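You operate a simulated robot arm through the tools that you are given. There is no shell and no other tool. Be economical: measure what you need, move in short steps, check, and stop when the job is done.

The job below is to be done with a simulated robot arm. You get a single attempt, and the scene is never put back.

JOB
Clamp the short lug in the jig and paint a spot on it yellow.
Fine: Lay the short steel lug in the jig nest and shut the toggle clamp, fingers clear of its pad; use the yellow brush and the yellow paint tin and put the brush back; leave the lug clamped. Touch no wet paint. Drop, pinch and damage nothing, leave nothing switched on. A coat counts when it lies all over at full strength: go over it till it gets no stronger.

The check looks at the end state, three seconds after you hand in, the way a careful person would. Anything else that was tipped, shoved, dropped, spilled or broken makes it a failure.

ROBOT AND FRAMES
A 6-joint arm with a two-finger parallel gripper on a trunk, on a base that drives. Base frame: it is fixed to the floor where the robot stands at the start and does not move with it; the origin is under the middle of the robot, x ahead of it, y to its left, z up; the surface under the hand at the start is at about z = 80. Lengths are in cm, angles in rad, forces in N, time in s.
Its first joint turns from -2.897 to 2.897 rad. Places, roughly: bare patch on the second hood [-90, 100, 80]; bare patch on the stand plate [-90, 190, 100]; black brush [75, 200, 75]; jig nest [90, 20, 80]; toggle clamp [100, 20, 90]; yellow brush [75, 150, 75]; yellow paint tin [70, 160, 80]. Payload 3.43 kg.
Tool frame: the origin (TCP) lies between the finger pads and is the grasp point; the fingertips stand 3.4 cm ahead of it; z points along the fingers, y is the line along which they close. Largest opening 12.8 cm; finger width 2.4, thickness 1.2; the body of the gripper, 4.8 by 13 cm, starts 9.6 cm behind the TCP.
Orientation is told as [roll, pitch, yaw] about the base's x, y, z axes, in that order, counted from this pose: with the fingers straight down and closing along the base's y, the tool's x points along the base's -x, its y along +y and its z along -z.

CONTROLS
- The arm moves only by the tool step_arm. Its argument "increments" is a list of rows, each a list of 7 numbers: the opening, from 0 (shut) to 1 (fully open), then the shift along the tool's x, y, z in cm, then the turn, a rotation vector about the tool's x, y, z in rad. In form: [[claw, dx, dy, dz, ax, ay, az], ...]. A call has 1 to 20 rows; each row is the pose to reach, as a shift and turn from the pose commanded when the call began, along the tool's axes at that moment. A row lasts 0.2 s, in which the tool goes at most 5 cm and 0.15 rad; a call with a longer step from one row to the next is refused whole, and so is a gripper value outside its range. A pose out of reach is approached as far as the arm can. The call stops where the force on the tool passes 90 N (or 10 N more than at its start, if that is more) or the arm is blocked; 0.2 s more then pass. Each finger travels about 15.3 cm/s and halts on what it meets, pressing with about 42 N; the grip force reading is that of the motor and also rises with nothing between the fingers. The clock runs only during rows and for 0.2 s after the last one: add rows that repeat a pose to give the fingers time. It gives the time, the measured TCP pose, the force on the tool (base axes), the opening and the grip force at its end, in the units of the frame above (readings bear some noise), with the torque about the TCP (base axes, N m) and any sound that the robot's microphone picked up, and new pictures: "show" is both (left out), scene, wrist or none.
- Cameras (640 x 400 px; columns grow to the right, rows downward): "scene" is now at [17.05, 24.11, 122.3]; the picture's right is [0.22, -0.98, 0.00], its down [-0.32, -0.07, -0.94] and it looks along [0.92, 0.21, -0.33] (base axes); focal length 214 px, centre (320, 200). "wrist" rides on the gripper at [7.6, -1.1, -16] in the tool frame; the picture's right is [0.15, 0.99, 0.00], its down [-0.88, 0.13, -0.46] and it looks along [-0.45, 0.07, 0.89] (tool axes); focal length 234 px, centre (320, 200). There is no depth. A picture from a camera that has moved, and an enlarged one, comes with that camera's place and axes in the base frame and with its lens.
- steer(legs): drives the robot by 1 to 6 legs, each [ahead, left, turn to the left] in cm, cm and rad, along the robot's own axes; the way and the turn of a leg run together, so that a leg with both is an arc; at most 150 cm and 3.142 rad a leg. The arm and the cameras ride along, it lands a little off, and it stops where it bumps. It gives what a move gives, and a new picture of the scene camera.
- head_to(pan, tilt): turns the head with the scene camera to pan (to the left, within 2.496 rad either way) and tilt (down, from -0.506 to 1.204), counted from straight ahead of the robot. It gives what a move gives, and a new picture of the scene camera.
- inspect(camera, box): a new picture of the part [left, top, right, bottom] of that camera's present view, enlarged. No time passes.
- close_job(): hands the job in; it is judged then, once.

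Work in short steps. Places have to be worked out from the pictures, the camera data and where the tool is seen: move nearer, look again, correct. Check each grasp and each placing, and mend what went wrong. You have 120 turns and 260 pictures in all, those below and enlarged ones among them. Open the gripper and draw the arm clear of the work before you hand the job in, unless the task says otherwise; then end with one line.

The tools are called after "Request:" as a command line: name --pt "numbers of a row" for each row, then --argument value for the rest, lists and objects as JSON in quotes. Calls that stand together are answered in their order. step_arm: Moves the arm, as the interface text tells. Its arguments: {"type":"object","properties":{"increments":{"type":"array"},"show":{"type":"string","enum":["both","scene","wrist","none"]}},"required":["increments"]} The other tools are called the same way: steer (legs) drives the base; head_to (pan, tilt) turns the head that bears the scene camera; inspect (camera, box) takes an enlarged picture of a part of a camera's view; close_job () hands the job in.

At the start:

```text
clock: 0.0
position: [78.29, 8.33, 114.2]
tool_rot: [-0.002, -0.002, 0.001]
force: [0.2, 0.6, 1.6]
ft_torque: [-0.04, -0.01, 0.0]
finger_gap: 12.79
finger_force: 0.0
robot x, y, heading: [-0.07, -0.0, 0.001]
head pan, tilt: [0.223, 0.337]
```

scene: 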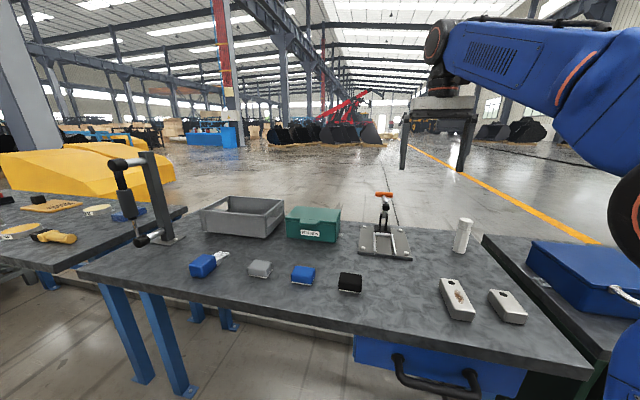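
wrist: 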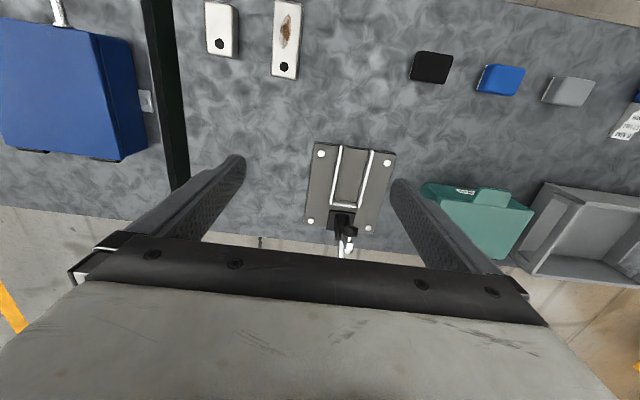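

The short lug seems to be the right-hand one of two in the scene picture; I enlarge the jig and the lugs.

Request:
inspect --camera "scene" --box '[340, 180, 540, 330]'

Request:
inspect --camera "wrist" --box '[180, 0, 420, 260]'

Request:
inspect --camera "scene" --box '[0, 140, 240, 290]'

```text
2.67 times, centred on (440, 255) of scene
camera zoom: at [17.05, 24.11, 122.3], right [0.22, -0.98, 0.0], down [-0.32, -0.07, -0.94], along [0.92, 0.21, -0.33], focal length 572 px, centre (0, 53)
```

zoom: 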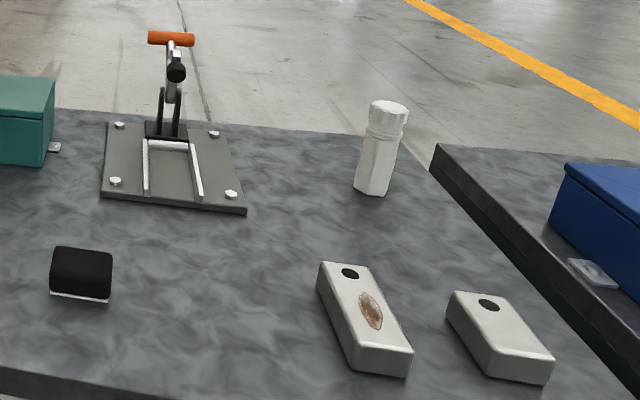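

```text
1.54 times, centred on (300, 130) of wrist
camera zoom: at [70.75, 7.31, 130.27], right [-0.15, 0.99, 0.0], down [0.88, 0.13, 0.46], along [0.45, 0.07, -0.89], focal length 360 px, centre (351, 308)
```

zoom: 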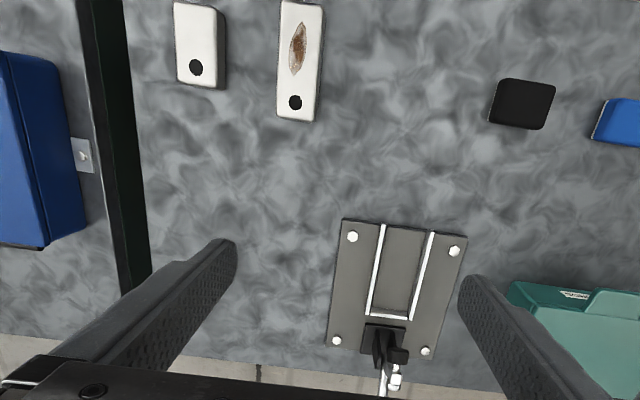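

```text
2.67 times, centred on (120, 215) of scene
camera zoom: at [17.05, 24.11, 122.3], right [0.22, -0.98, 0.0], down [-0.32, -0.07, -0.94], along [0.92, 0.21, -0.33], focal length 572 px, centre (853, 160)
```

zoom: 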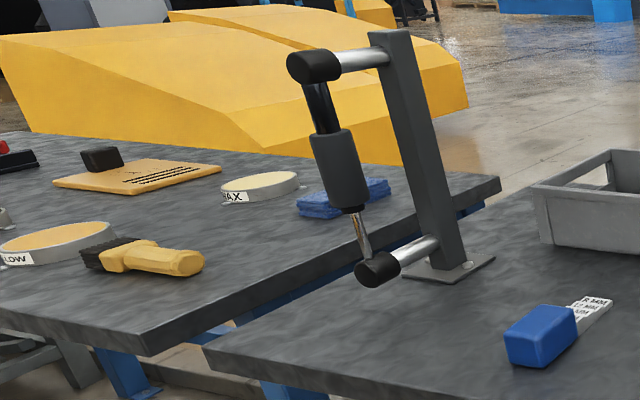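

The short lug lies around (66,-10), its long side along x. I bring the open hand above it and look again.

Request:
step_arm --pt "1 2.5 -3.6 2 0 0 0" --pt "1 5 -7.2 4 0 0 0" --pt "1 7.5 -10.8 6 0 0 0" --pt "1 10 -14.4 9 0 0 0" --pt "1 12.3 -18 12 0 0 0" --pt "1 12.3 -18.3 15 0 0 0" --pt "1 12.3 -18.3 15 0 0 0"

Request:
head_to --pan 0.0 --tilt 0.6

```text
refused: row 4 steps farther than a row can; nothing moved
```

```text
clock: 0.8
position: [78.3, 8.29, 114.26]
tool_rot: [-0.001, -0.001, 0.0]
force: [-0.7, 0.0, -1.0]
ft_torque: [0.04, -0.03, 0.0]
finger_gap: 12.8
finger_force: 0.2
robot x, y, heading: [-0.19, 0.03, 0.002]
head pan, tilt: [0.0, 0.6]
camera scene: at [16.8, 22.05, 119.9], right [0.0, -1.0, 0.0], down [-0.56, 0.0, -0.83], along [0.83, 0.0, -0.56], focal length 214 px, centre (320, 200)
```

scene: 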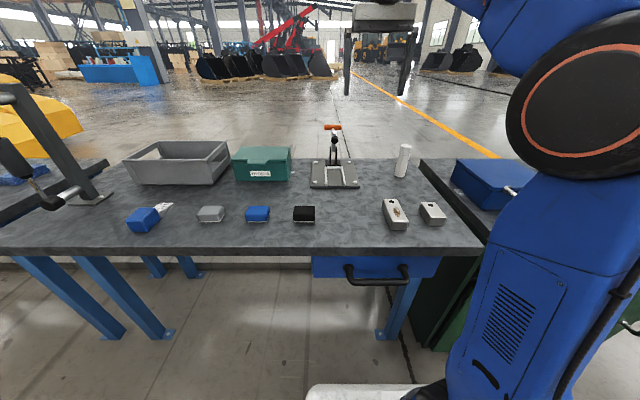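

Row 4 was too long; I send the same move in shorter steps.

Request:
step_arm --pt "1 2 -3 2 0 0 0" --pt "1 4 -6 4 0 0 0" --pt "1 6 -9 6 0 0 0" --pt "1 8 -12 8 0 0 0" --pt "1 10 -15 10 0 0 0" --pt "1 12 -18 12 0 0 0" --pt "1 12.3 -18.3 15 0 0 0" --pt "1 12.3 -18.3 15 0 0 0"

```text
clock: 2.6
position: [65.81, -10.04, 99.12]
tool_rot: [-0.002, -0.003, 0.0]
force: [0.0, 0.1, -0.4]
ft_torque: [-0.02, 0.01, 0.02]
finger_gap: 12.79
finger_force: 0.1
robot x, y, heading: [-0.09, -0.23, 0.006]
head pan, tilt: [0.0, 0.6]
camera scene: at [16.8, 22.04, 119.9], right [0.0, -1.0, 0.0], down [-0.56, 0.0, -0.83], along [0.83, 0.0, -0.56], focal length 214 px, centre (320, 200)
camera wrist: at [58.24, -11.0, 115.08], right [-0.15, 0.99, 0.0], down [0.88, 0.13, 0.46], along [0.45, 0.07, -0.89], focal length 234 px, centre (320, 200)
```

scene: 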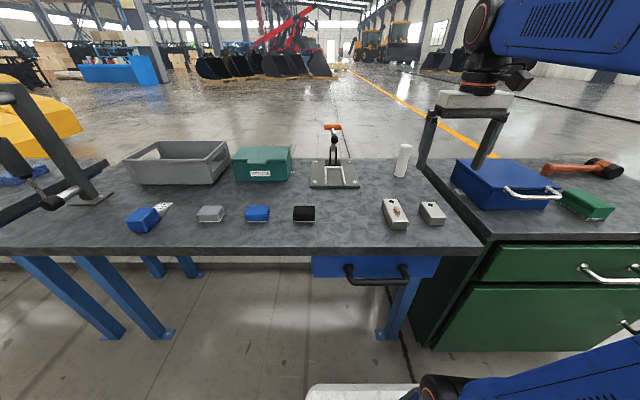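
wrist: 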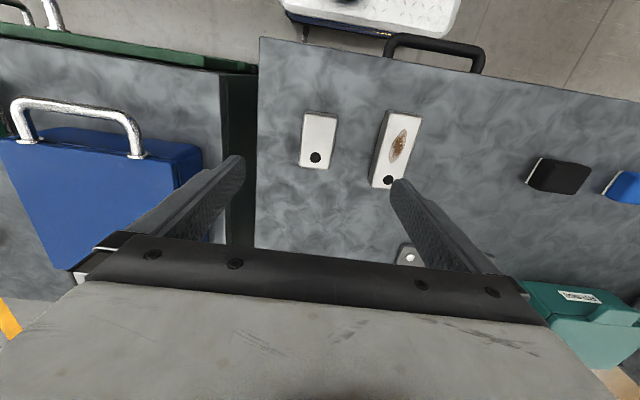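

The lug is 4 by 7 cm, its top at z≈83.4, straight along x, with its centre at about (65.5,-10.1). I lower to a shallow side grip (TCP z≈85.2), so that the fingers stay above the jig's rails later.

Request:
step_arm --pt "1 0.2 0 4.5 0 0 0" --pt "1 0.3 0 9 0 0 0" --pt "1 0.3 0 12 0 0 0" --pt "1 0.3 0 14 0 0 0" --pt "1 0.3 0 14 0 0 0" --show "wrist"

Request:
inspect --camera "scene" --box '[290, 110, 490, 250]'

```text
clock: 3.8
position: [65.91, -10.13, 85.11]
tool_rot: [-0.001, -0.003, 0.0]
force: [-0.7, 0.2, 0.3]
ft_torque: [-0.04, 0.04, 0.03]
finger_gap: 12.8
finger_force: 0.0
robot x, y, heading: [0.31, -0.37, -0.003]
head pan, tilt: [0.0, 0.6]
camera wrist: at [58.37, -11.1, 101.15], right [-0.15, 0.99, 0.0], down [0.88, 0.13, 0.46], along [0.45, 0.07, -0.89], focal length 234 px, centre (320, 200)
```

wrist: 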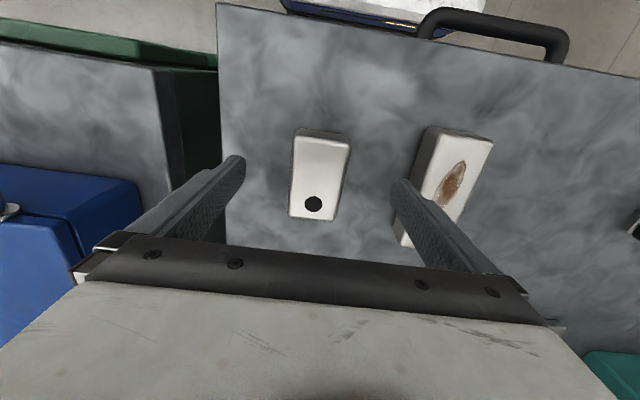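

```text
2.86 times, centred on (390, 180) of scene
camera zoom: at [16.8, 22.04, 119.9], right [0.0, -1.0, 0.0], down [-0.56, 0.0, -0.83], along [0.83, 0.0, -0.56], focal length 613 px, centre (120, 257)
```

zoom: 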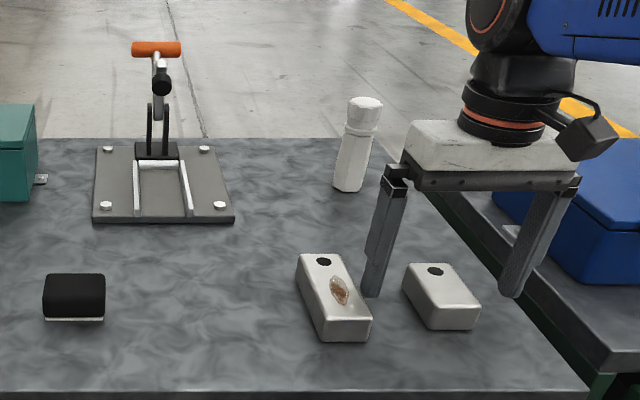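

The lug is centred between the fingers, with the long lug clear to the left. I close on it and lift.

Request:
step_arm --pt "0.5 0.4 0 0 0 0 0" --pt "0.25 0.4 0 0 0 0 0" --pt "0.1 0.4 0 0 0 0 0" --pt "0.1 0.4 0 0 0 0 0" --pt "0.1 0.4 0 0 0 0 0" --show "none"

Request:
step_arm --pt "0.1 0 0 -2 0 0 0" --pt "0.1 0 0 -6 0 0 0" --pt "0.1 0 0 -10 0 0 0" --pt "0.1 0 0 -14 0 0 0" --pt "0.1 0 0 -14 0 0 0"

```text
clock: 5.0
position: [65.54, -10.06, 85.11]
tool_rot: [-0.001, -0.002, 0.001]
force: [1.9, -0.4, 4.2]
ft_torque: [0.1, -0.43, -0.02]
finger_gap: 4.54
finger_force: 42.2
robot x, y, heading: [0.11, 0.25, -0.001]
head pan, tilt: [0.0, 0.6]
```

```text
clock: 6.2
position: [65.35, -10.09, 99.25]
tool_rot: [0.0, -0.003, 0.0]
force: [1.1, 0.0, -2.9]
ft_torque: [0.01, 0.0, 0.01]
finger_gap: 4.58
finger_force: 41.6
robot x, y, heading: [-0.09, 0.24, -0.001]
head pan, tilt: [0.0, 0.6]
camera scene: at [16.81, 22.04, 119.89], right [0.0, -1.0, 0.0], down [-0.57, 0.0, -0.82], along [0.82, 0.0, -0.57], focal length 214 px, centre (320, 200)
camera wrist: at [57.72, -11.12, 115.29], right [-0.15, 0.99, 0.0], down [0.88, 0.13, 0.46], along [0.45, 0.07, -0.89], focal length 234 px, centre (320, 200)
```

scene: 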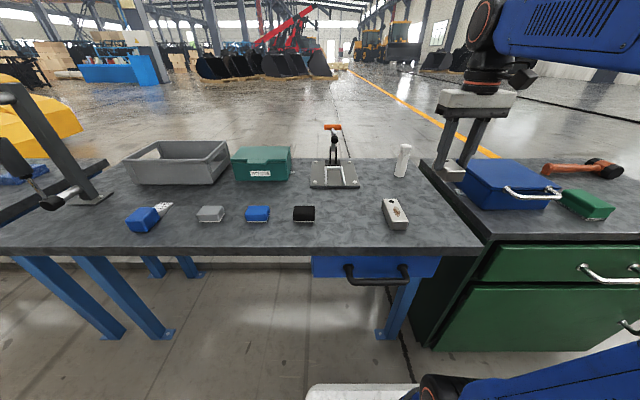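
wrist: 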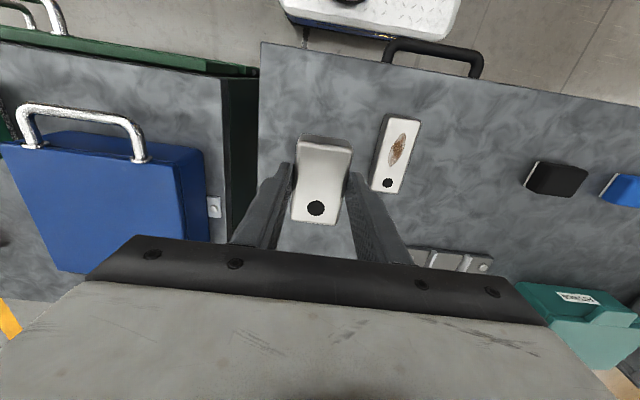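

The lug is held (gap 4.5). I carry it high to just short of the jig to look at the nest closely.

Request:
step_arm --pt "0.1 0 3 -2 0 0 0" --pt "0.1 0 7 -4 0 0 0" --pt "0.1 0 11.5 -4 0 0 0" --pt "0.1 -1 16 -4 0 0 0" --pt "0.1 -3 20 -4 0 0 0" --pt "0.1 -5 24 -4 0 0 0" --pt "0.1 -7.5 27 -4 0 0 0" --pt "0.1 -10 27 -4 0 0 0" --pt "0.1 -10 27 -4 0 0 0"

Request:
inspect --camera "scene" --box '[280, 110, 380, 200]'

Request:
inspect --camera "wrist" --box '[240, 120, 440, 270]'

```text
clock: 8.2
position: [75.22, 16.93, 103.17]
tool_rot: [-0.002, -0.002, 0.001]
force: [-0.5, 0.3, -3.9]
ft_torque: [-0.01, -0.02, -0.01]
finger_gap: 4.55
finger_force: 42.3
robot x, y, heading: [-0.06, -0.35, -0.001]
head pan, tilt: [0.0, 0.6]
camera scene: at [16.8, 22.05, 119.89], right [0.0, -1.0, 0.0], down [-0.57, 0.0, -0.82], along [0.82, 0.0, -0.57], focal length 214 px, centre (320, 200)
camera wrist: at [67.66, 15.87, 119.3], right [-0.15, 0.99, 0.0], down [0.88, 0.13, 0.46], along [0.45, 0.07, -0.89], focal length 234 px, centre (320, 200)
```

scene: 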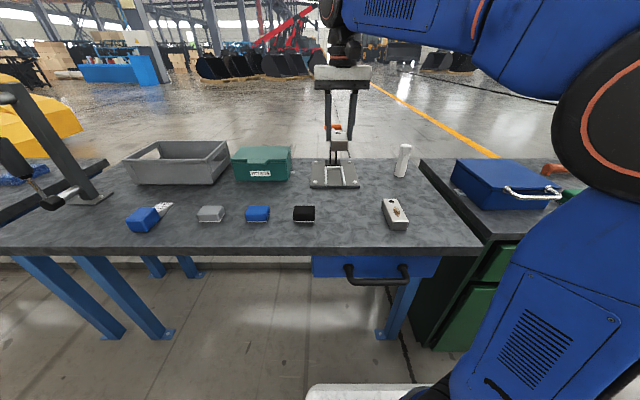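
wrist: 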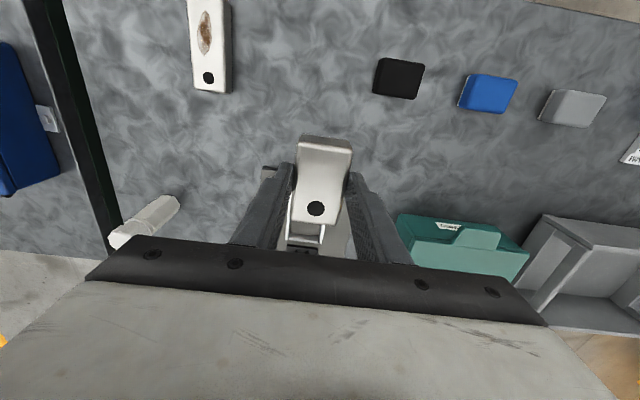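

```text
4.44 times, centred on (330, 155) of scene
camera zoom: at [16.8, 22.05, 119.89], right [0.0, -1.0, 0.0], down [-0.57, 0.0, -0.82], along [0.82, 0.0, -0.57], focal length 953 px, centre (276, 400)
```

zoom: 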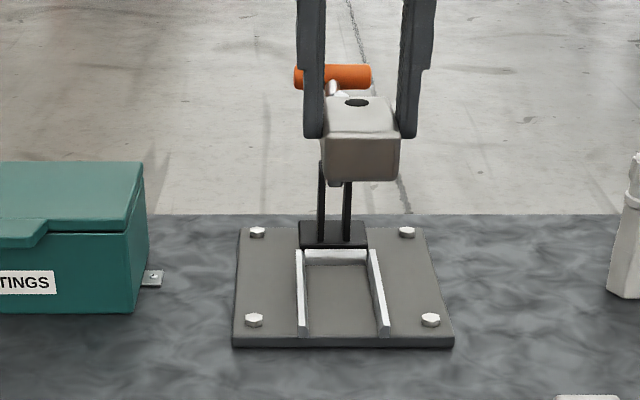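

```text
2.67 times, centred on (340, 195) of wrist
camera zoom: at [67.66, 15.87, 119.3], right [-0.15, 0.99, 0.0], down [0.88, 0.13, 0.46], along [0.45, 0.07, -0.89], focal length 624 px, centre (267, 213)
```

zoom: 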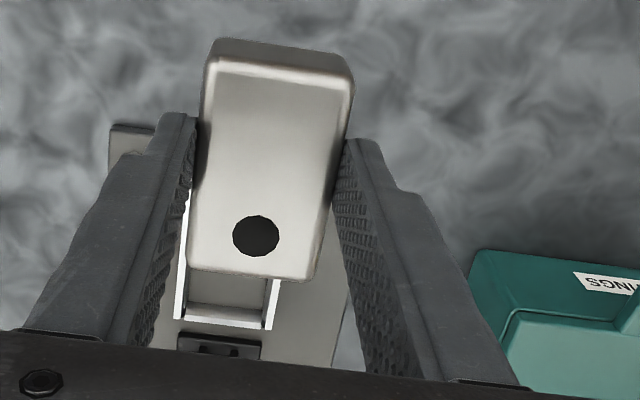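

The nest is a channel with low rails (about 1.3 cm) at y≈16.65, x≈82–94, and the open clamp's pad stands at about (94,16.6,95). To keep the hand clear of it, I will set the lug down in the near part of the nest and push it to the stop later. First I hover.

Request:
step_arm --pt "0.1 -4 -0.25 2 0 0 0" --pt "0.1 -7.5 -0.25 4.5 0 0 0" --pt "0.1 -10.8 -0.25 8 0 0 0" --pt "0.1 -10.8 -0.25 11.5 0 0 0" --pt "0.1 -10.8 -0.25 11.5 0 0 0"

Request:
inspect --camera "scene" --box '[280, 110, 380, 200]'

Request:
inspect --camera "wrist" --box '[240, 120, 440, 270]'

```text
clock: 9.4
position: [86.08, 16.55, 91.61]
tool_rot: [-0.001, -0.003, 0.0]
force: [-0.6, -0.1, -3.8]
ft_torque: [0.01, 0.0, -0.02]
finger_gap: 4.53
finger_force: 41.7
robot x, y, heading: [-0.08, -0.08, 0.003]
head pan, tilt: [0.0, 0.6]
camera scene: at [16.81, 22.05, 119.89], right [0.0, -1.0, 0.0], down [-0.57, 0.0, -0.82], along [0.82, 0.0, -0.57], focal length 214 px, centre (320, 200)
camera wrist: at [78.5, 15.64, 107.79], right [-0.15, 0.99, 0.0], down [0.88, 0.13, 0.46], along [0.45, 0.07, -0.89], focal length 234 px, centre (320, 200)
```

scene: 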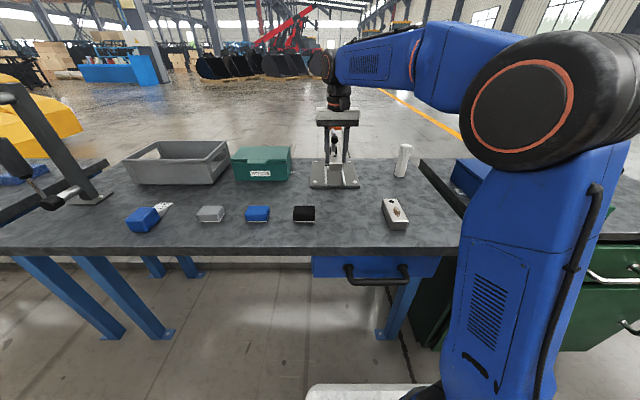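
wrist: 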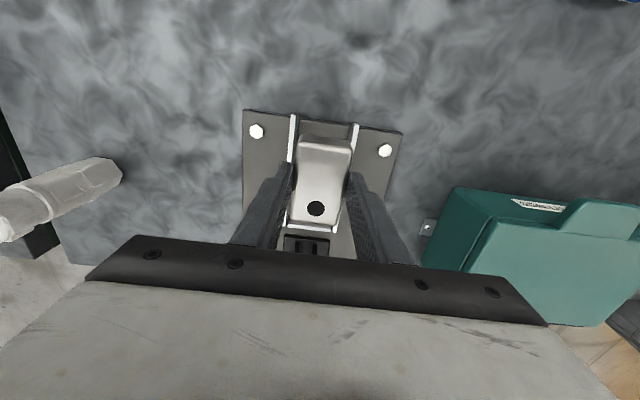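

```text
4.44 times, centred on (330, 155) of scene
camera zoom: at [16.81, 22.05, 119.89], right [0.0, -1.0, 0.0], down [-0.57, 0.0, -0.82], along [0.82, 0.0, -0.57], focal length 953 px, centre (276, 400)
```

zoom: 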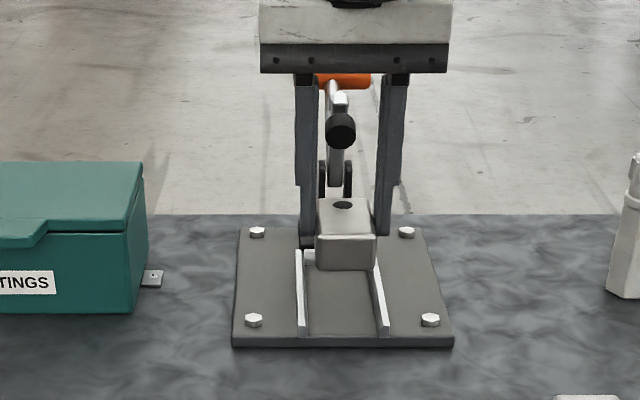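

```text
2.67 times, centred on (340, 195) of wrist
camera zoom: at [78.5, 15.64, 107.79], right [-0.15, 0.99, 0.0], down [0.88, 0.13, 0.46], along [0.45, 0.07, -0.89], focal length 624 px, centre (267, 213)
```

zoom: 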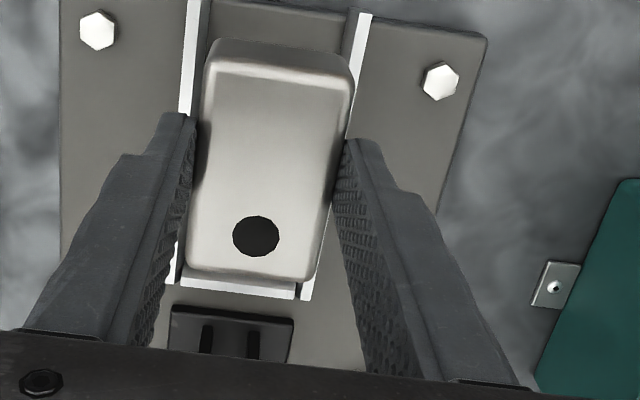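

The lug is centred over the rails to within about 0.1 cm. I lower it slowly towards the plate.

Request:
step_arm --pt "0.1 0 0.05 2.5 0 0 0" --pt "0.1 0 0.05 4 0 0 0" --pt "0.1 0 0.05 4.7 0 0 0" --pt "0.1 0 0.05 4.9 0 0 0" --show "wrist"

Request:
inspect --camera "scene" --box '[300, 130, 370, 200]'

```text
clock: 10.4
position: [86.24, 16.76, 86.79]
tool_rot: [-0.001, -0.001, -0.001]
force: [0.0, -0.7, -3.2]
ft_torque: [-0.02, 0.0, -0.01]
finger_gap: 4.55
finger_force: 41.9
robot x, y, heading: [0.2, 0.4, -0.003]
head pan, tilt: [0.0, 0.6]
camera wrist: at [78.64, 15.73, 102.87], right [-0.15, 0.99, 0.0], down [0.88, 0.13, 0.46], along [0.45, 0.07, -0.89], focal length 234 px, centre (320, 200)
```

wrist: 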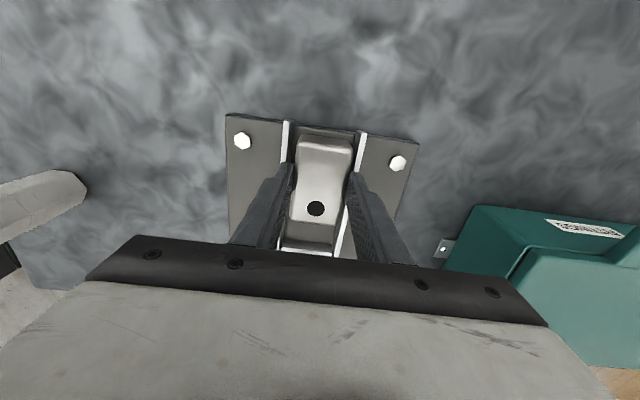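

```text
5.71 times, centred on (335, 165) of scene
camera zoom: at [16.82, 22.05, 119.89], right [0.0, -1.0, 0.0], down [-0.57, 0.0, -0.82], along [0.82, 0.0, -0.57], focal length 1226 px, centre (234, 400)
```

zoom: 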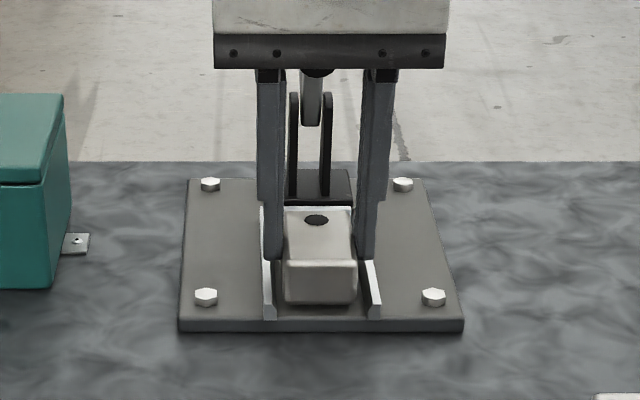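

The lug is between the rails and still free. I go down in small steps until I feel contact.

Request:
step_arm --pt "0.1 0 0 0.15 0 0 0" --pt "0.1 0 0 0.3 0 0 0" --pt "0.1 0 0 0.4 0 0 0" --show "none"

Request:
step_arm --pt "0.1 0 0 0.1 0 0 0" --pt "0.1 0 0 0.2 0 0 0" --show "none"

```text
clock: 11.2
position: [86.22, 16.81, 86.51]
tool_rot: [-0.001, -0.003, -0.001]
force: [-1.2, -0.2, -3.5]
ft_torque: [0.0, 0.02, -0.01]
finger_gap: 4.54
finger_force: 41.7
robot x, y, heading: [-0.1, -0.1, 0.0]
head pan, tilt: [0.0, 0.6]
```

```text
clock: 11.8
position: [86.23, 16.72, 86.3]
tool_rot: [0.0, -0.004, 0.0]
force: [-3.4, -2.1, 13.9]
ft_torque: [-0.02, 0.34, 0.03]
finger_gap: 4.56
finger_force: 41.7
robot x, y, heading: [0.32, 0.04, -0.002]
head pan, tilt: [0.0, 0.6]
```

Contact at TCP z≈86.3, as expected for the plate. I open moderately and rise.

Request:
step_arm --pt "0.45 0 0 0 0 0 0" --pt "0.55 0 0 0 0 0 0" --pt "0.55 0 0 -1.5 0 0 0" --pt "0.55 0 0 -4 0 0 0" --pt "0.55 3 0 -7 0 0 0" --pt "0.55 7 0 -8 0 0 0" --pt "0.55 11 0 -9 0 0 0" --pt "0.55 11 0 -9 0 0 0"

Request:
inspect --camera "scene" --box '[300, 120, 370, 200]'

Request:
inspect --camera "wrist" --box '[240, 120, 440, 270]'

```text
clock: 13.6
position: [75.31, 17.0, 95.24]
tool_rot: [-0.002, -0.002, 0.0]
force: [0.1, 0.1, 0.4]
ft_torque: [0.01, 0.04, 0.0]
finger_gap: 7.04
finger_force: 0.1
robot x, y, heading: [-0.18, -0.04, 0.0]
head pan, tilt: [0.0, 0.6]
camera scene: at [16.82, 22.05, 119.89], right [0.0, -1.0, 0.0], down [-0.57, 0.0, -0.82], along [0.82, 0.0, -0.57], focal length 214 px, centre (320, 200)
camera wrist: at [67.65, 15.88, 111.34], right [-0.15, 0.99, 0.0], down [0.88, 0.13, 0.46], along [0.45, 0.07, -0.89], focal length 234 px, centre (320, 200)
```

scene: 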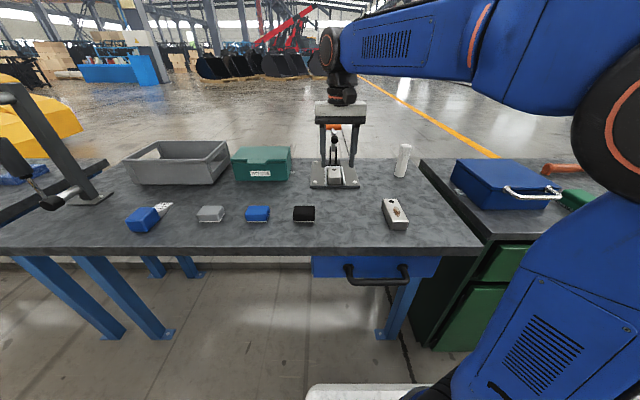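
wrist: 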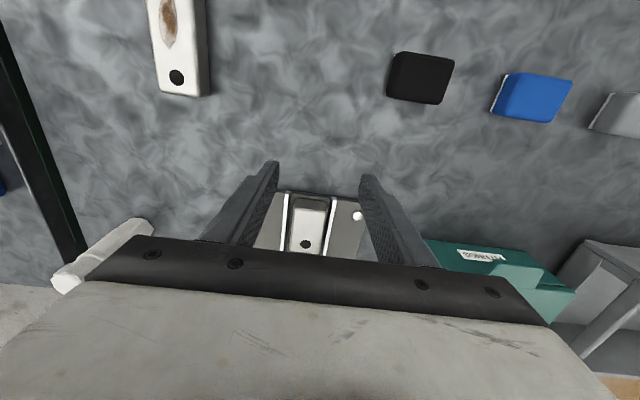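

```text
5.00 times, centred on (335, 160) of scene
camera zoom: at [16.82, 22.05, 119.89], right [0.0, -1.0, 0.0], down [-0.57, 0.0, -0.82], along [0.82, 0.0, -0.57], focal length 1072 px, centre (245, 400)
```

zoom: 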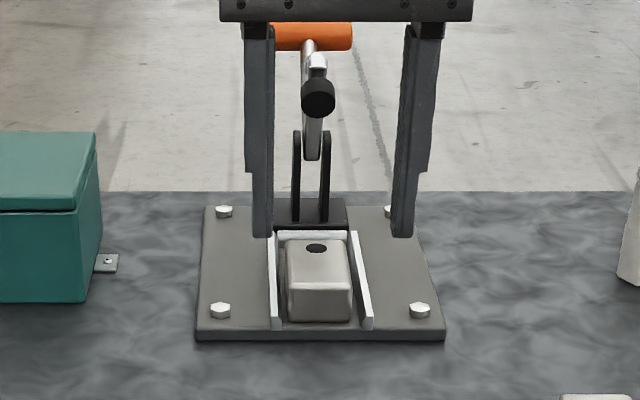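

```text
2.67 times, centred on (340, 195) of wrist
camera zoom: at [67.65, 15.88, 111.34], right [-0.15, 0.99, 0.0], down [0.88, 0.13, 0.46], along [0.45, 0.07, -0.89], focal length 624 px, centre (267, 213)
```

zoom: 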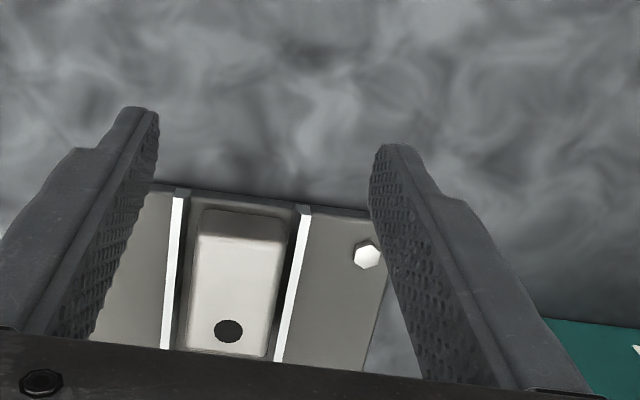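

The lug lies in the nest. The clamp's single lever will swing toward me, so the pad should come down at x≈91 and the lug must go back to the stop. I close the fingers, come down behind its near end and push it.

Request:
step_arm --pt "0.2 0 -0.2 2 0 0 0" --pt "0 -2 -0.25 5 0 0 0" --pt "0 -3.5 -0.25 8 0 0 0" --pt "0 -3.8 -0.25 9.8 0 0 0" --pt "0 -3.8 -0.25 9.8 0 0 0"

Request:
inspect --camera "wrist" --box '[240, 120, 440, 270]'

```text
clock: 14.8
position: [79.12, 16.52, 85.31]
tool_rot: [0.0, -0.002, 0.0]
force: [0.2, -0.4, -0.6]
ft_torque: [0.0, -0.01, 0.03]
finger_gap: 0.0
finger_force: 33.0
robot x, y, heading: [0.04, 0.16, 0.003]
head pan, tilt: [0.0, 0.6]
camera scene: at [16.8, 22.05, 119.89], right [0.0, -1.0, 0.0], down [-0.56, 0.0, -0.83], along [0.83, 0.0, -0.56], focal length 214 px, centre (320, 200)
camera wrist: at [71.49, 15.58, 101.42], right [-0.15, 0.99, 0.0], down [0.88, 0.13, 0.46], along [0.45, 0.07, -0.89], focal length 234 px, centre (320, 200)
```

scene: 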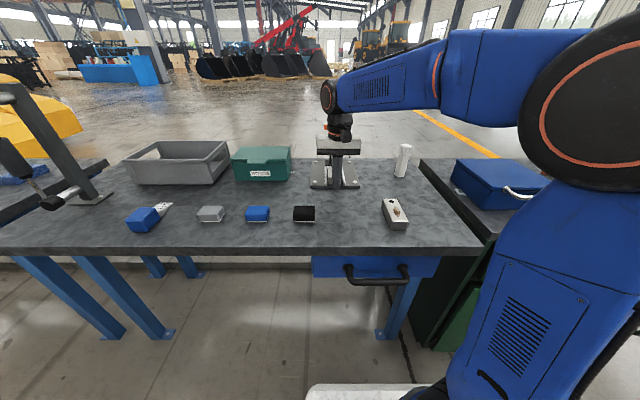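
wrist: 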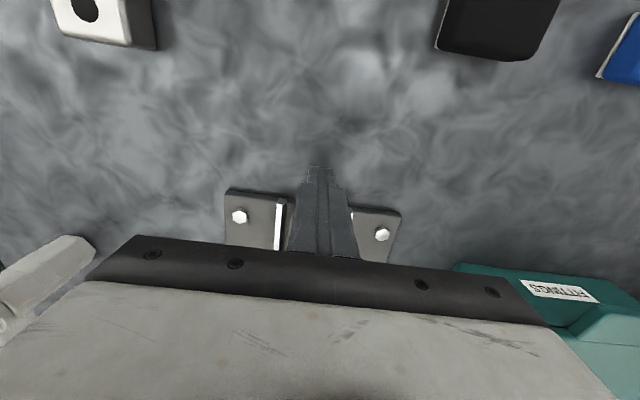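

```text
2.67 times, centred on (340, 195) of wrist
camera zoom: at [71.49, 15.58, 101.42], right [-0.15, 0.99, 0.0], down [0.88, 0.13, 0.46], along [0.45, 0.07, -0.89], focal length 624 px, centre (267, 213)
```

zoom: 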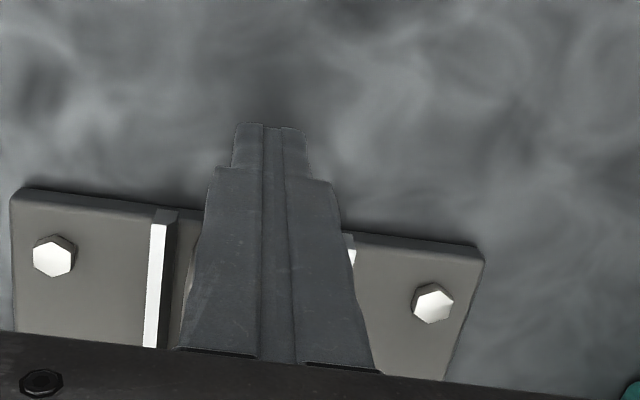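

The closed fingers are behind the lug and lined up. I push slowly toward the stop.

Request:
step_arm --pt "0 -1.2 0.2 0 0 0 0" --pt "0 -2.2 0.2 0 0 0 0" --pt "0 -3 0.2 0 0 0 0" --pt "0 -3.6 0.2 0 0 0 0" --pt "0 -4.2 0.2 0 0 0 0" --pt "0 -4.8 0.2 0 0 0 0" --pt "0 -5.2 0.2 0 0 0 0" --show "scene"

Request:
step_arm --pt "0 -0.25 0 0 0 0 0" --pt "0 -0.5 0 0 0 0 0" --show "none"

```text
clock: 16.4
position: [84.14, 16.82, 85.31]
tool_rot: [-0.001, -0.003, 0.0]
force: [-0.7, 0.0, -0.3]
ft_torque: [0.0, 0.06, -0.04]
finger_gap: 0.0
finger_force: 32.9
robot x, y, heading: [0.08, 0.13, 0.003]
head pan, tilt: [0.0, 0.6]
camera scene: at [16.8, 22.05, 119.89], right [0.0, -1.0, 0.0], down [-0.56, 0.0, -0.83], along [0.83, 0.0, -0.56], focal length 214 px, centre (320, 200)
```

scene: 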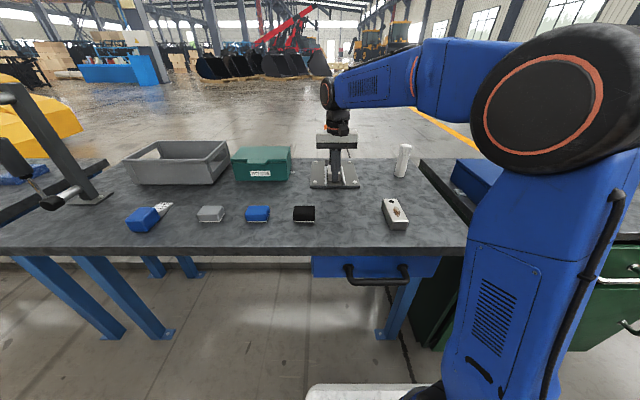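

```text
clock: 17.0
position: [84.66, 16.8, 85.48]
tool_rot: [0.0, -0.003, 0.0]
force: [-1.8, 0.5, 0.6]
ft_torque: [-0.01, 0.04, 0.03]
finger_gap: 0.0
finger_force: 33.8
robot x, y, heading: [-0.28, -0.5, -0.001]
head pan, tilt: [0.0, 0.6]
```

Sliding with only about 1–2 N so far. I continue in small steps.

Request:
step_arm --pt "0 -0.25 0 0 0 0 0" --pt "0 -0.5 0 0 0 0 0" --show "none"

Request:
step_arm --pt "0 -0.2 0 0 0 0 0" --pt "0 -0.4 0 0 0 0 0" --show "none"

```text
clock: 17.6
position: [85.03, 16.63, 85.41]
tool_rot: [-0.002, -0.002, -0.001]
force: [-0.9, 0.8, 0.6]
ft_torque: [0.03, 0.05, 0.01]
finger_gap: 0.0
finger_force: 33.1
robot x, y, heading: [0.06, -0.11, -0.001]
head pan, tilt: [0.0, 0.6]
```

```text
clock: 18.2
position: [85.58, 16.8, 85.38]
tool_rot: [-0.003, -0.002, -0.001]
force: [-0.8, 0.2, 0.5]
ft_torque: [0.0, 0.04, -0.02]
finger_gap: 0.01
finger_force: 33.5
robot x, y, heading: [-0.21, 0.23, -0.006]
head pan, tilt: [0.0, 0.6]
```

No stop yet; I push a bit farther.

Request:
step_arm --pt "0 -0.2 0 0 0 0 0" --pt "0 -0.4 0 0 0 0 0" --show "wrist"

Request:
step_arm --pt "0 -0.2 0 0 0 0 0" --pt "0 -0.4 0 0 0 0 0" --show "none"

Request:
inspect --camera "scene" --box '[300, 120, 370, 200]'

```text
clock: 18.8
position: [86.2, 16.73, 85.36]
tool_rot: [-0.003, -0.003, 0.0]
force: [-1.6, 0.8, 0.9]
ft_torque: [0.02, 0.03, 0.0]
finger_gap: 0.0
finger_force: 33.0
robot x, y, heading: [0.15, 0.08, 0.002]
head pan, tilt: [0.0, 0.6]
camera wrist: at [78.51, 15.69, 101.44], right [-0.15, 0.99, 0.0], down [0.88, 0.13, 0.46], along [0.45, 0.07, -0.89], focal length 234 px, centre (320, 200)
```

wrist: 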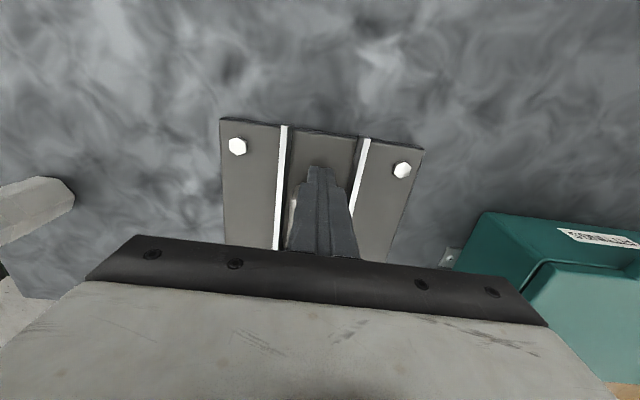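

```text
clock: 19.4
position: [86.48, 16.54, 85.52]
tool_rot: [-0.001, -0.002, 0.001]
force: [-9.5, 0.2, 0.2]
ft_torque: [0.06, 0.26, -0.02]
finger_gap: 0.0
finger_force: 33.2
robot x, y, heading: [0.04, 0.14, -0.001]
head pan, tilt: [0.0, 0.6]
```

```text
5.00 times, centred on (335, 160) of scene
camera zoom: at [16.77, 22.05, 119.9], right [0.0, -1.0, 0.0], down [-0.56, 0.0, -0.83], along [0.83, 0.0, -0.56], focal length 1072 px, centre (245, 400)
```

zoom: 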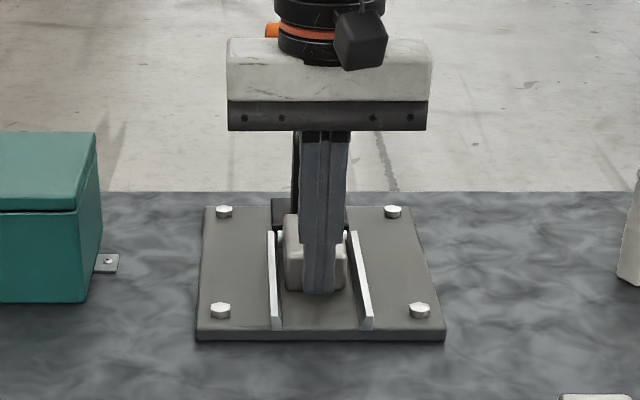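

The force rose to 9.5 N, so the lug is against the stop. I back off to the side and look at the clamp lever.

Request:
step_arm --pt "0 2 0 0 0 0 0" --pt "0 6 0 -1 0 0 0" --pt "0 9 0 -4 0 0 0" --pt "0 11 -3 -7 0 0 0" --pt "0 13 -7 -8 0 0 0" --pt "0 14 -11 -8 0 0 0" --pt "0 14 -11 -8 0 0 0" --show "wrist"

Request:
inspect --camera "scene" --box '[300, 120, 370, 190]'

Request:
inspect --camera "wrist" --box '[320, 120, 480, 260]'

```text
clock: 21.0
position: [72.65, 5.67, 93.19]
tool_rot: [-0.001, -0.002, 0.0]
force: [0.2, 0.5, 0.0]
ft_torque: [-0.01, 0.03, -0.01]
finger_gap: 0.0
finger_force: 33.1
robot x, y, heading: [-0.08, -0.05, 0.004]
head pan, tilt: [0.0, 0.6]
camera wrist: at [64.97, 4.7, 109.23], right [-0.15, 0.99, 0.0], down [0.88, 0.13, 0.46], along [0.45, 0.07, -0.89], focal length 234 px, centre (320, 200)
```

wrist: 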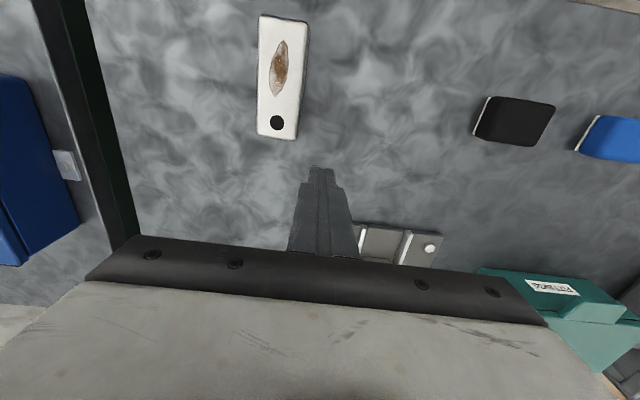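

```text
5.71 times, centred on (335, 155) of scene
camera zoom: at [16.8, 22.05, 119.9], right [0.0, -1.0, 0.0], down [-0.56, 0.0, -0.83], along [0.83, 0.0, -0.56], focal length 1226 px, centre (234, 457)
```

zoom: 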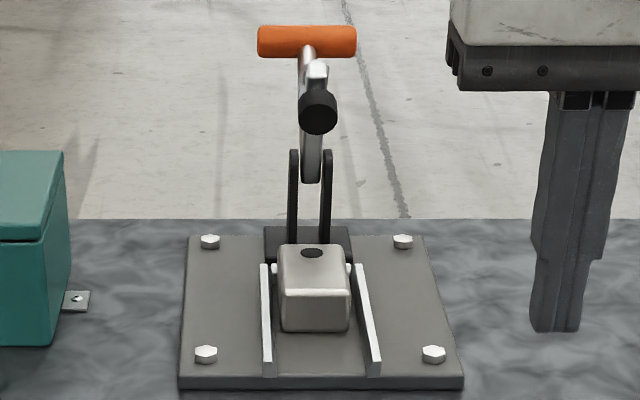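

```text
2.86 times, centred on (400, 190) of wrist
camera zoom: at [64.97, 4.7, 109.23], right [-0.15, 0.99, 0.0], down [0.88, 0.13, 0.46], along [0.45, 0.07, -0.89], focal length 669 px, centre (91, 229)
```

zoom: 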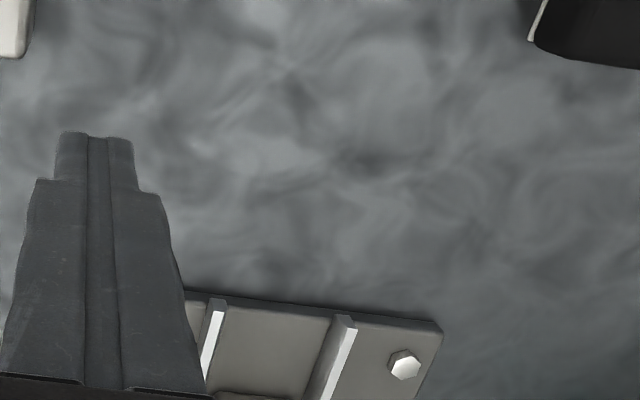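

I need a side-on look at the lever to place its pivot and handle. I swing the hand to the right of the jig, yawed so the wrist camera looks along the diagonal.

Request:
step_arm --pt "0.3 -1 -1 -3 0 0 -0.14" --pt "0.3 -2 -2 -6 0 0 -0.28" --pt "0.3 -3.5 -3.5 -9 0 0 -0.42" --pt "0.3 -5 -5 -12 0 0 -0.56" --pt "0.3 -6.5 -6.5 -14 0 0 -0.7" --pt "0.3 -7.4 -7.7 -14 0 0 -0.84" --pt "0.3 -7.4 -7.7 -14 0 0 -0.84" --show "none"

Request:
step_arm --pt "0.3 0 0 0 0 -0.14 0" --pt "0.3 0 0 0 0 -0.28 0" --pt "0.3 0 0 0 0 -0.42 0" --pt "0.3 0 0 0 0 -0.56 0" --pt "0.3 0 0 0 0 -0.56 0" --show "wrist"

```text
clock: 22.6
position: [79.75, -2.15, 107.51]
tool_rot: [-0.001, 0.0, 0.841]
force: [0.0, -0.4, -0.8]
ft_torque: [-0.04, -0.01, -0.05]
finger_gap: 3.87
finger_force: 0.1
robot x, y, heading: [0.19, 0.02, 0.002]
head pan, tilt: [0.0, 0.6]
```

```text
clock: 23.8
position: [79.8, -2.09, 107.41]
tool_rot: [-0.004, -0.561, 0.841]
force: [0.2, 0.4, 0.1]
ft_torque: [-0.02, 0.02, 0.02]
finger_gap: 3.85
finger_force: 0.1
robot x, y, heading: [0.28, -0.06, 0.01]
head pan, tilt: [0.0, 0.6]
camera wrist: at [70.67, -13.74, 116.99], right [-0.82, 0.57, -0.08], down [0.24, 0.46, 0.85], along [0.52, 0.68, -0.51], focal length 234 px, centre (320, 200)
```

wrist: 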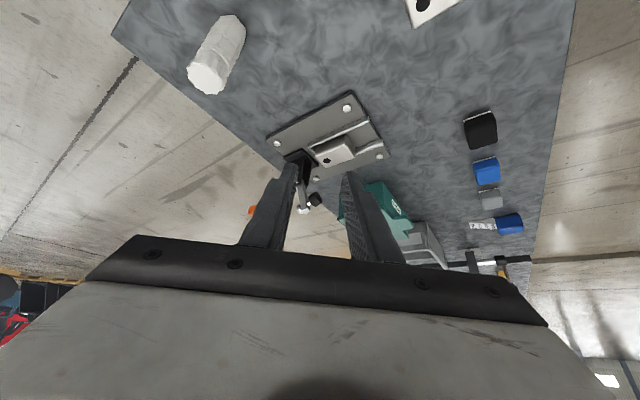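

The picture is upside down; a finger hides part of the clamp. I open the fingers to see through and enlarge.

Request:
step_arm --pt "0.6 0 0 0 0 0 0.1" --pt "1 0 0 0 0 0 0.1" --pt "1 0 0 0 0 0 0.1" --show "none"

Request:
inspect --camera "wrist" --box '[220, 90, 400, 240]'

```text
clock: 24.6
position: [79.71, -2.03, 107.53]
tool_rot: [0.058, -0.557, 0.726]
force: [-0.3, -0.3, -1.0]
ft_torque: [0.02, 0.01, 0.04]
finger_gap: 12.79
finger_force: 0.2
robot x, y, heading: [0.12, 0.06, -0.002]
head pan, tilt: [0.0, 0.6]
```

```text
2.67 times, centred on (310, 165) of wrist
camera zoom: at [70.05, -13.28, 117.0], right [-0.77, 0.64, -0.03], down [0.31, 0.41, 0.86], along [0.56, 0.65, -0.51], focal length 624 px, centre (347, 293)
```

zoom: 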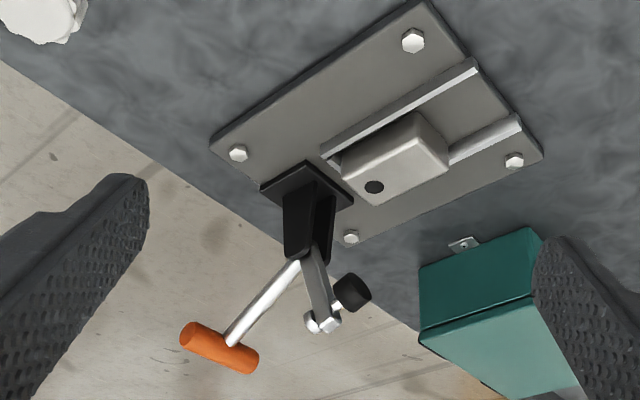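

The clamp has an upright pad arm (pivot about (100,16.7,88)) and a handle leaning back with the orange T at about (108.5,16.7,94.5). Swinging the handle forward lays the pad on the lug at x≈93. I will reach the T with the hand tilted 45° forward, gripping its ends, so first I turn the hand to yaw 0 and pitch -0.785.

Request:
step_arm --pt "1 0 0 0 0 0 -0.1" --pt "1 0 0 0 0 0 -0.1" --show "none"

Request:
step_arm --pt "1 0 0 0 0.074 0 0.119" --pt "1 0 0 0 0.149 0 0.237" --pt "1 0 0 0 0.223 0 0.356" --pt "1 0 0 0 0.297 0 0.475" --pt "1 0 0 0 0.372 0 0.593" --pt "1 0 0 0 0.446 0 0.712" --pt "1 0 0 0 0.446 0 0.712" --show "none"

Request:
step_arm --pt "1 0 0 0 0 -0.11 0" --pt "1 0 0 0 0 -0.225 0" --pt "1 0 0 0 0 -0.225 0" --show "none"

```text
clock: 25.2
position: [79.86, -1.87, 107.38]
tool_rot: [-0.003, -0.559, 0.843]
force: [0.3, 0.2, 0.3]
ft_torque: [0.03, 0.01, 0.01]
finger_gap: 12.79
finger_force: 0.0
robot x, y, heading: [0.1, 0.31, 0.003]
head pan, tilt: [0.0, 0.6]
```

```text
clock: 26.8
position: [79.69, -1.94, 107.42]
tool_rot: [-0.002, -0.562, -0.001]
force: [-0.7, -0.7, 0.2]
ft_torque: [-0.01, -0.06, -0.01]
finger_gap: 12.8
finger_force: 0.0
robot x, y, heading: [-0.19, 0.24, -0.001]
head pan, tilt: [0.0, 0.6]
```

```text
clock: 27.6
position: [79.72, -1.95, 107.42]
tool_rot: [-0.003, -0.786, 0.002]
force: [-0.3, 0.0, 0.3]
ft_torque: [0.02, 0.0, 0.01]
finger_gap: 12.8
finger_force: 0.1
robot x, y, heading: [-0.04, -0.11, -0.005]
head pan, tilt: [0.0, 0.6]
```

Orientation is right. I move across above the clamp, staying high, and look.

Request:
step_arm --pt "1 -3 2 -2 0 0 0" --pt "1 -5 6 -2 0 0 0" --pt "1 -7 10 -1 0 0 0" --pt "1 -9 14 1 0 0 0" --pt "1 -11 17.5 3 0 0 0" --pt "1 -12 18.7 5.4 0 0 0" --pt "1 -12 18.7 5.4 0 0 0"

Request:
inspect --camera "wrist" --box '[220, 90, 420, 260]'

Request:
inspect --camera "scene" --box '[270, 70, 400, 190]'

```text
clock: 29.2
position: [91.91, 16.63, 112.23]
tool_rot: [-0.002, -0.788, 0.002]
force: [0.6, 0.5, 0.7]
ft_torque: [-0.01, 0.01, -0.01]
finger_gap: 12.82
finger_force: 0.0
robot x, y, heading: [-0.1, 0.05, -0.003]
head pan, tilt: [0.0, 0.6]
camera scene: at [16.79, 22.05, 119.89], right [0.0, -1.0, 0.0], down [-0.56, 0.0, -0.83], along [0.83, 0.0, -0.56], focal length 214 px, centre (320, 200)
camera wrist: at [75.33, 15.65, 118.24], right [-0.1, 0.99, -0.1], down [0.3, 0.13, 0.95], along [0.95, 0.07, -0.31], focal length 234 px, centre (320, 200)
```

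scene: 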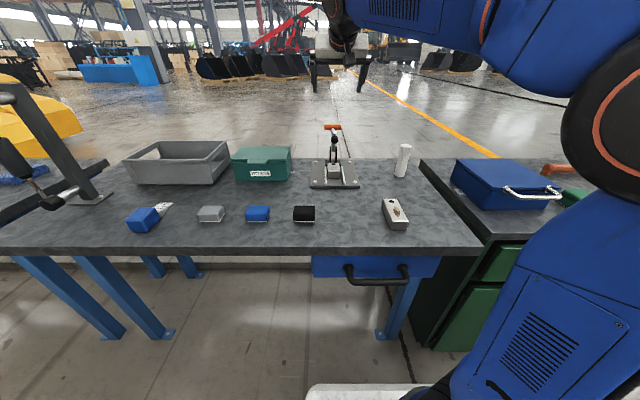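
wrist: 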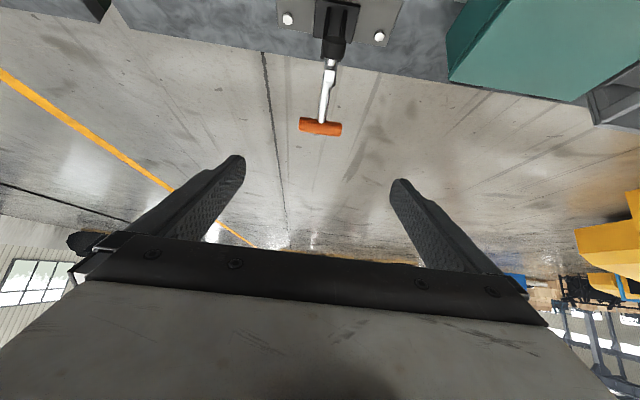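

```text
2.35 times, centred on (320, 175) of wrist
camera zoom: at [75.33, 15.65, 118.24], right [-0.1, 0.99, -0.1], down [0.3, 0.13, 0.95], along [0.95, 0.07, -0.31], focal length 551 px, centre (320, 259)
```

zoom: 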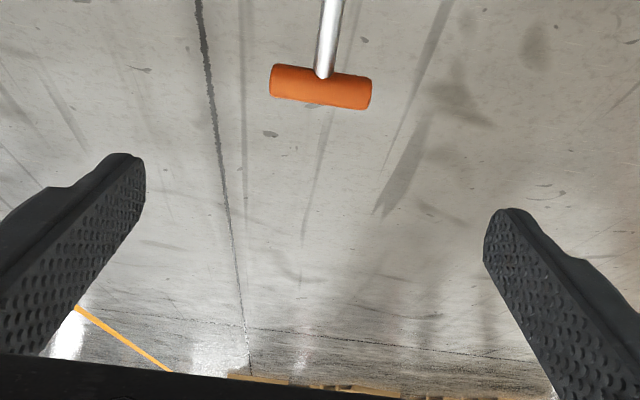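

```text
3.33 times, centred on (335, 130) of scene
camera zoom: at [16.79, 22.05, 119.89], right [0.0, -1.0, 0.0], down [-0.56, 0.0, -0.83], along [0.83, 0.0, -0.56], focal length 715 px, centre (270, 433)
```

zoom: 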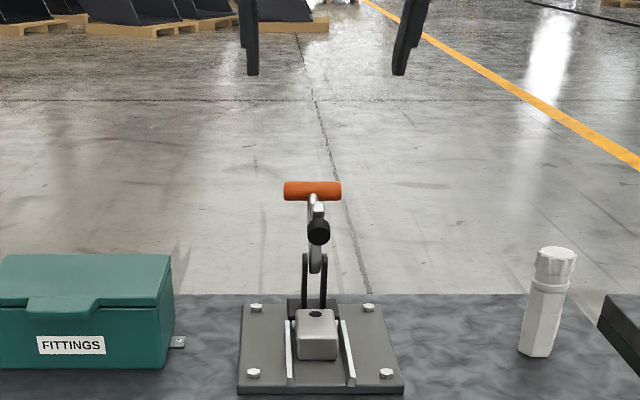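

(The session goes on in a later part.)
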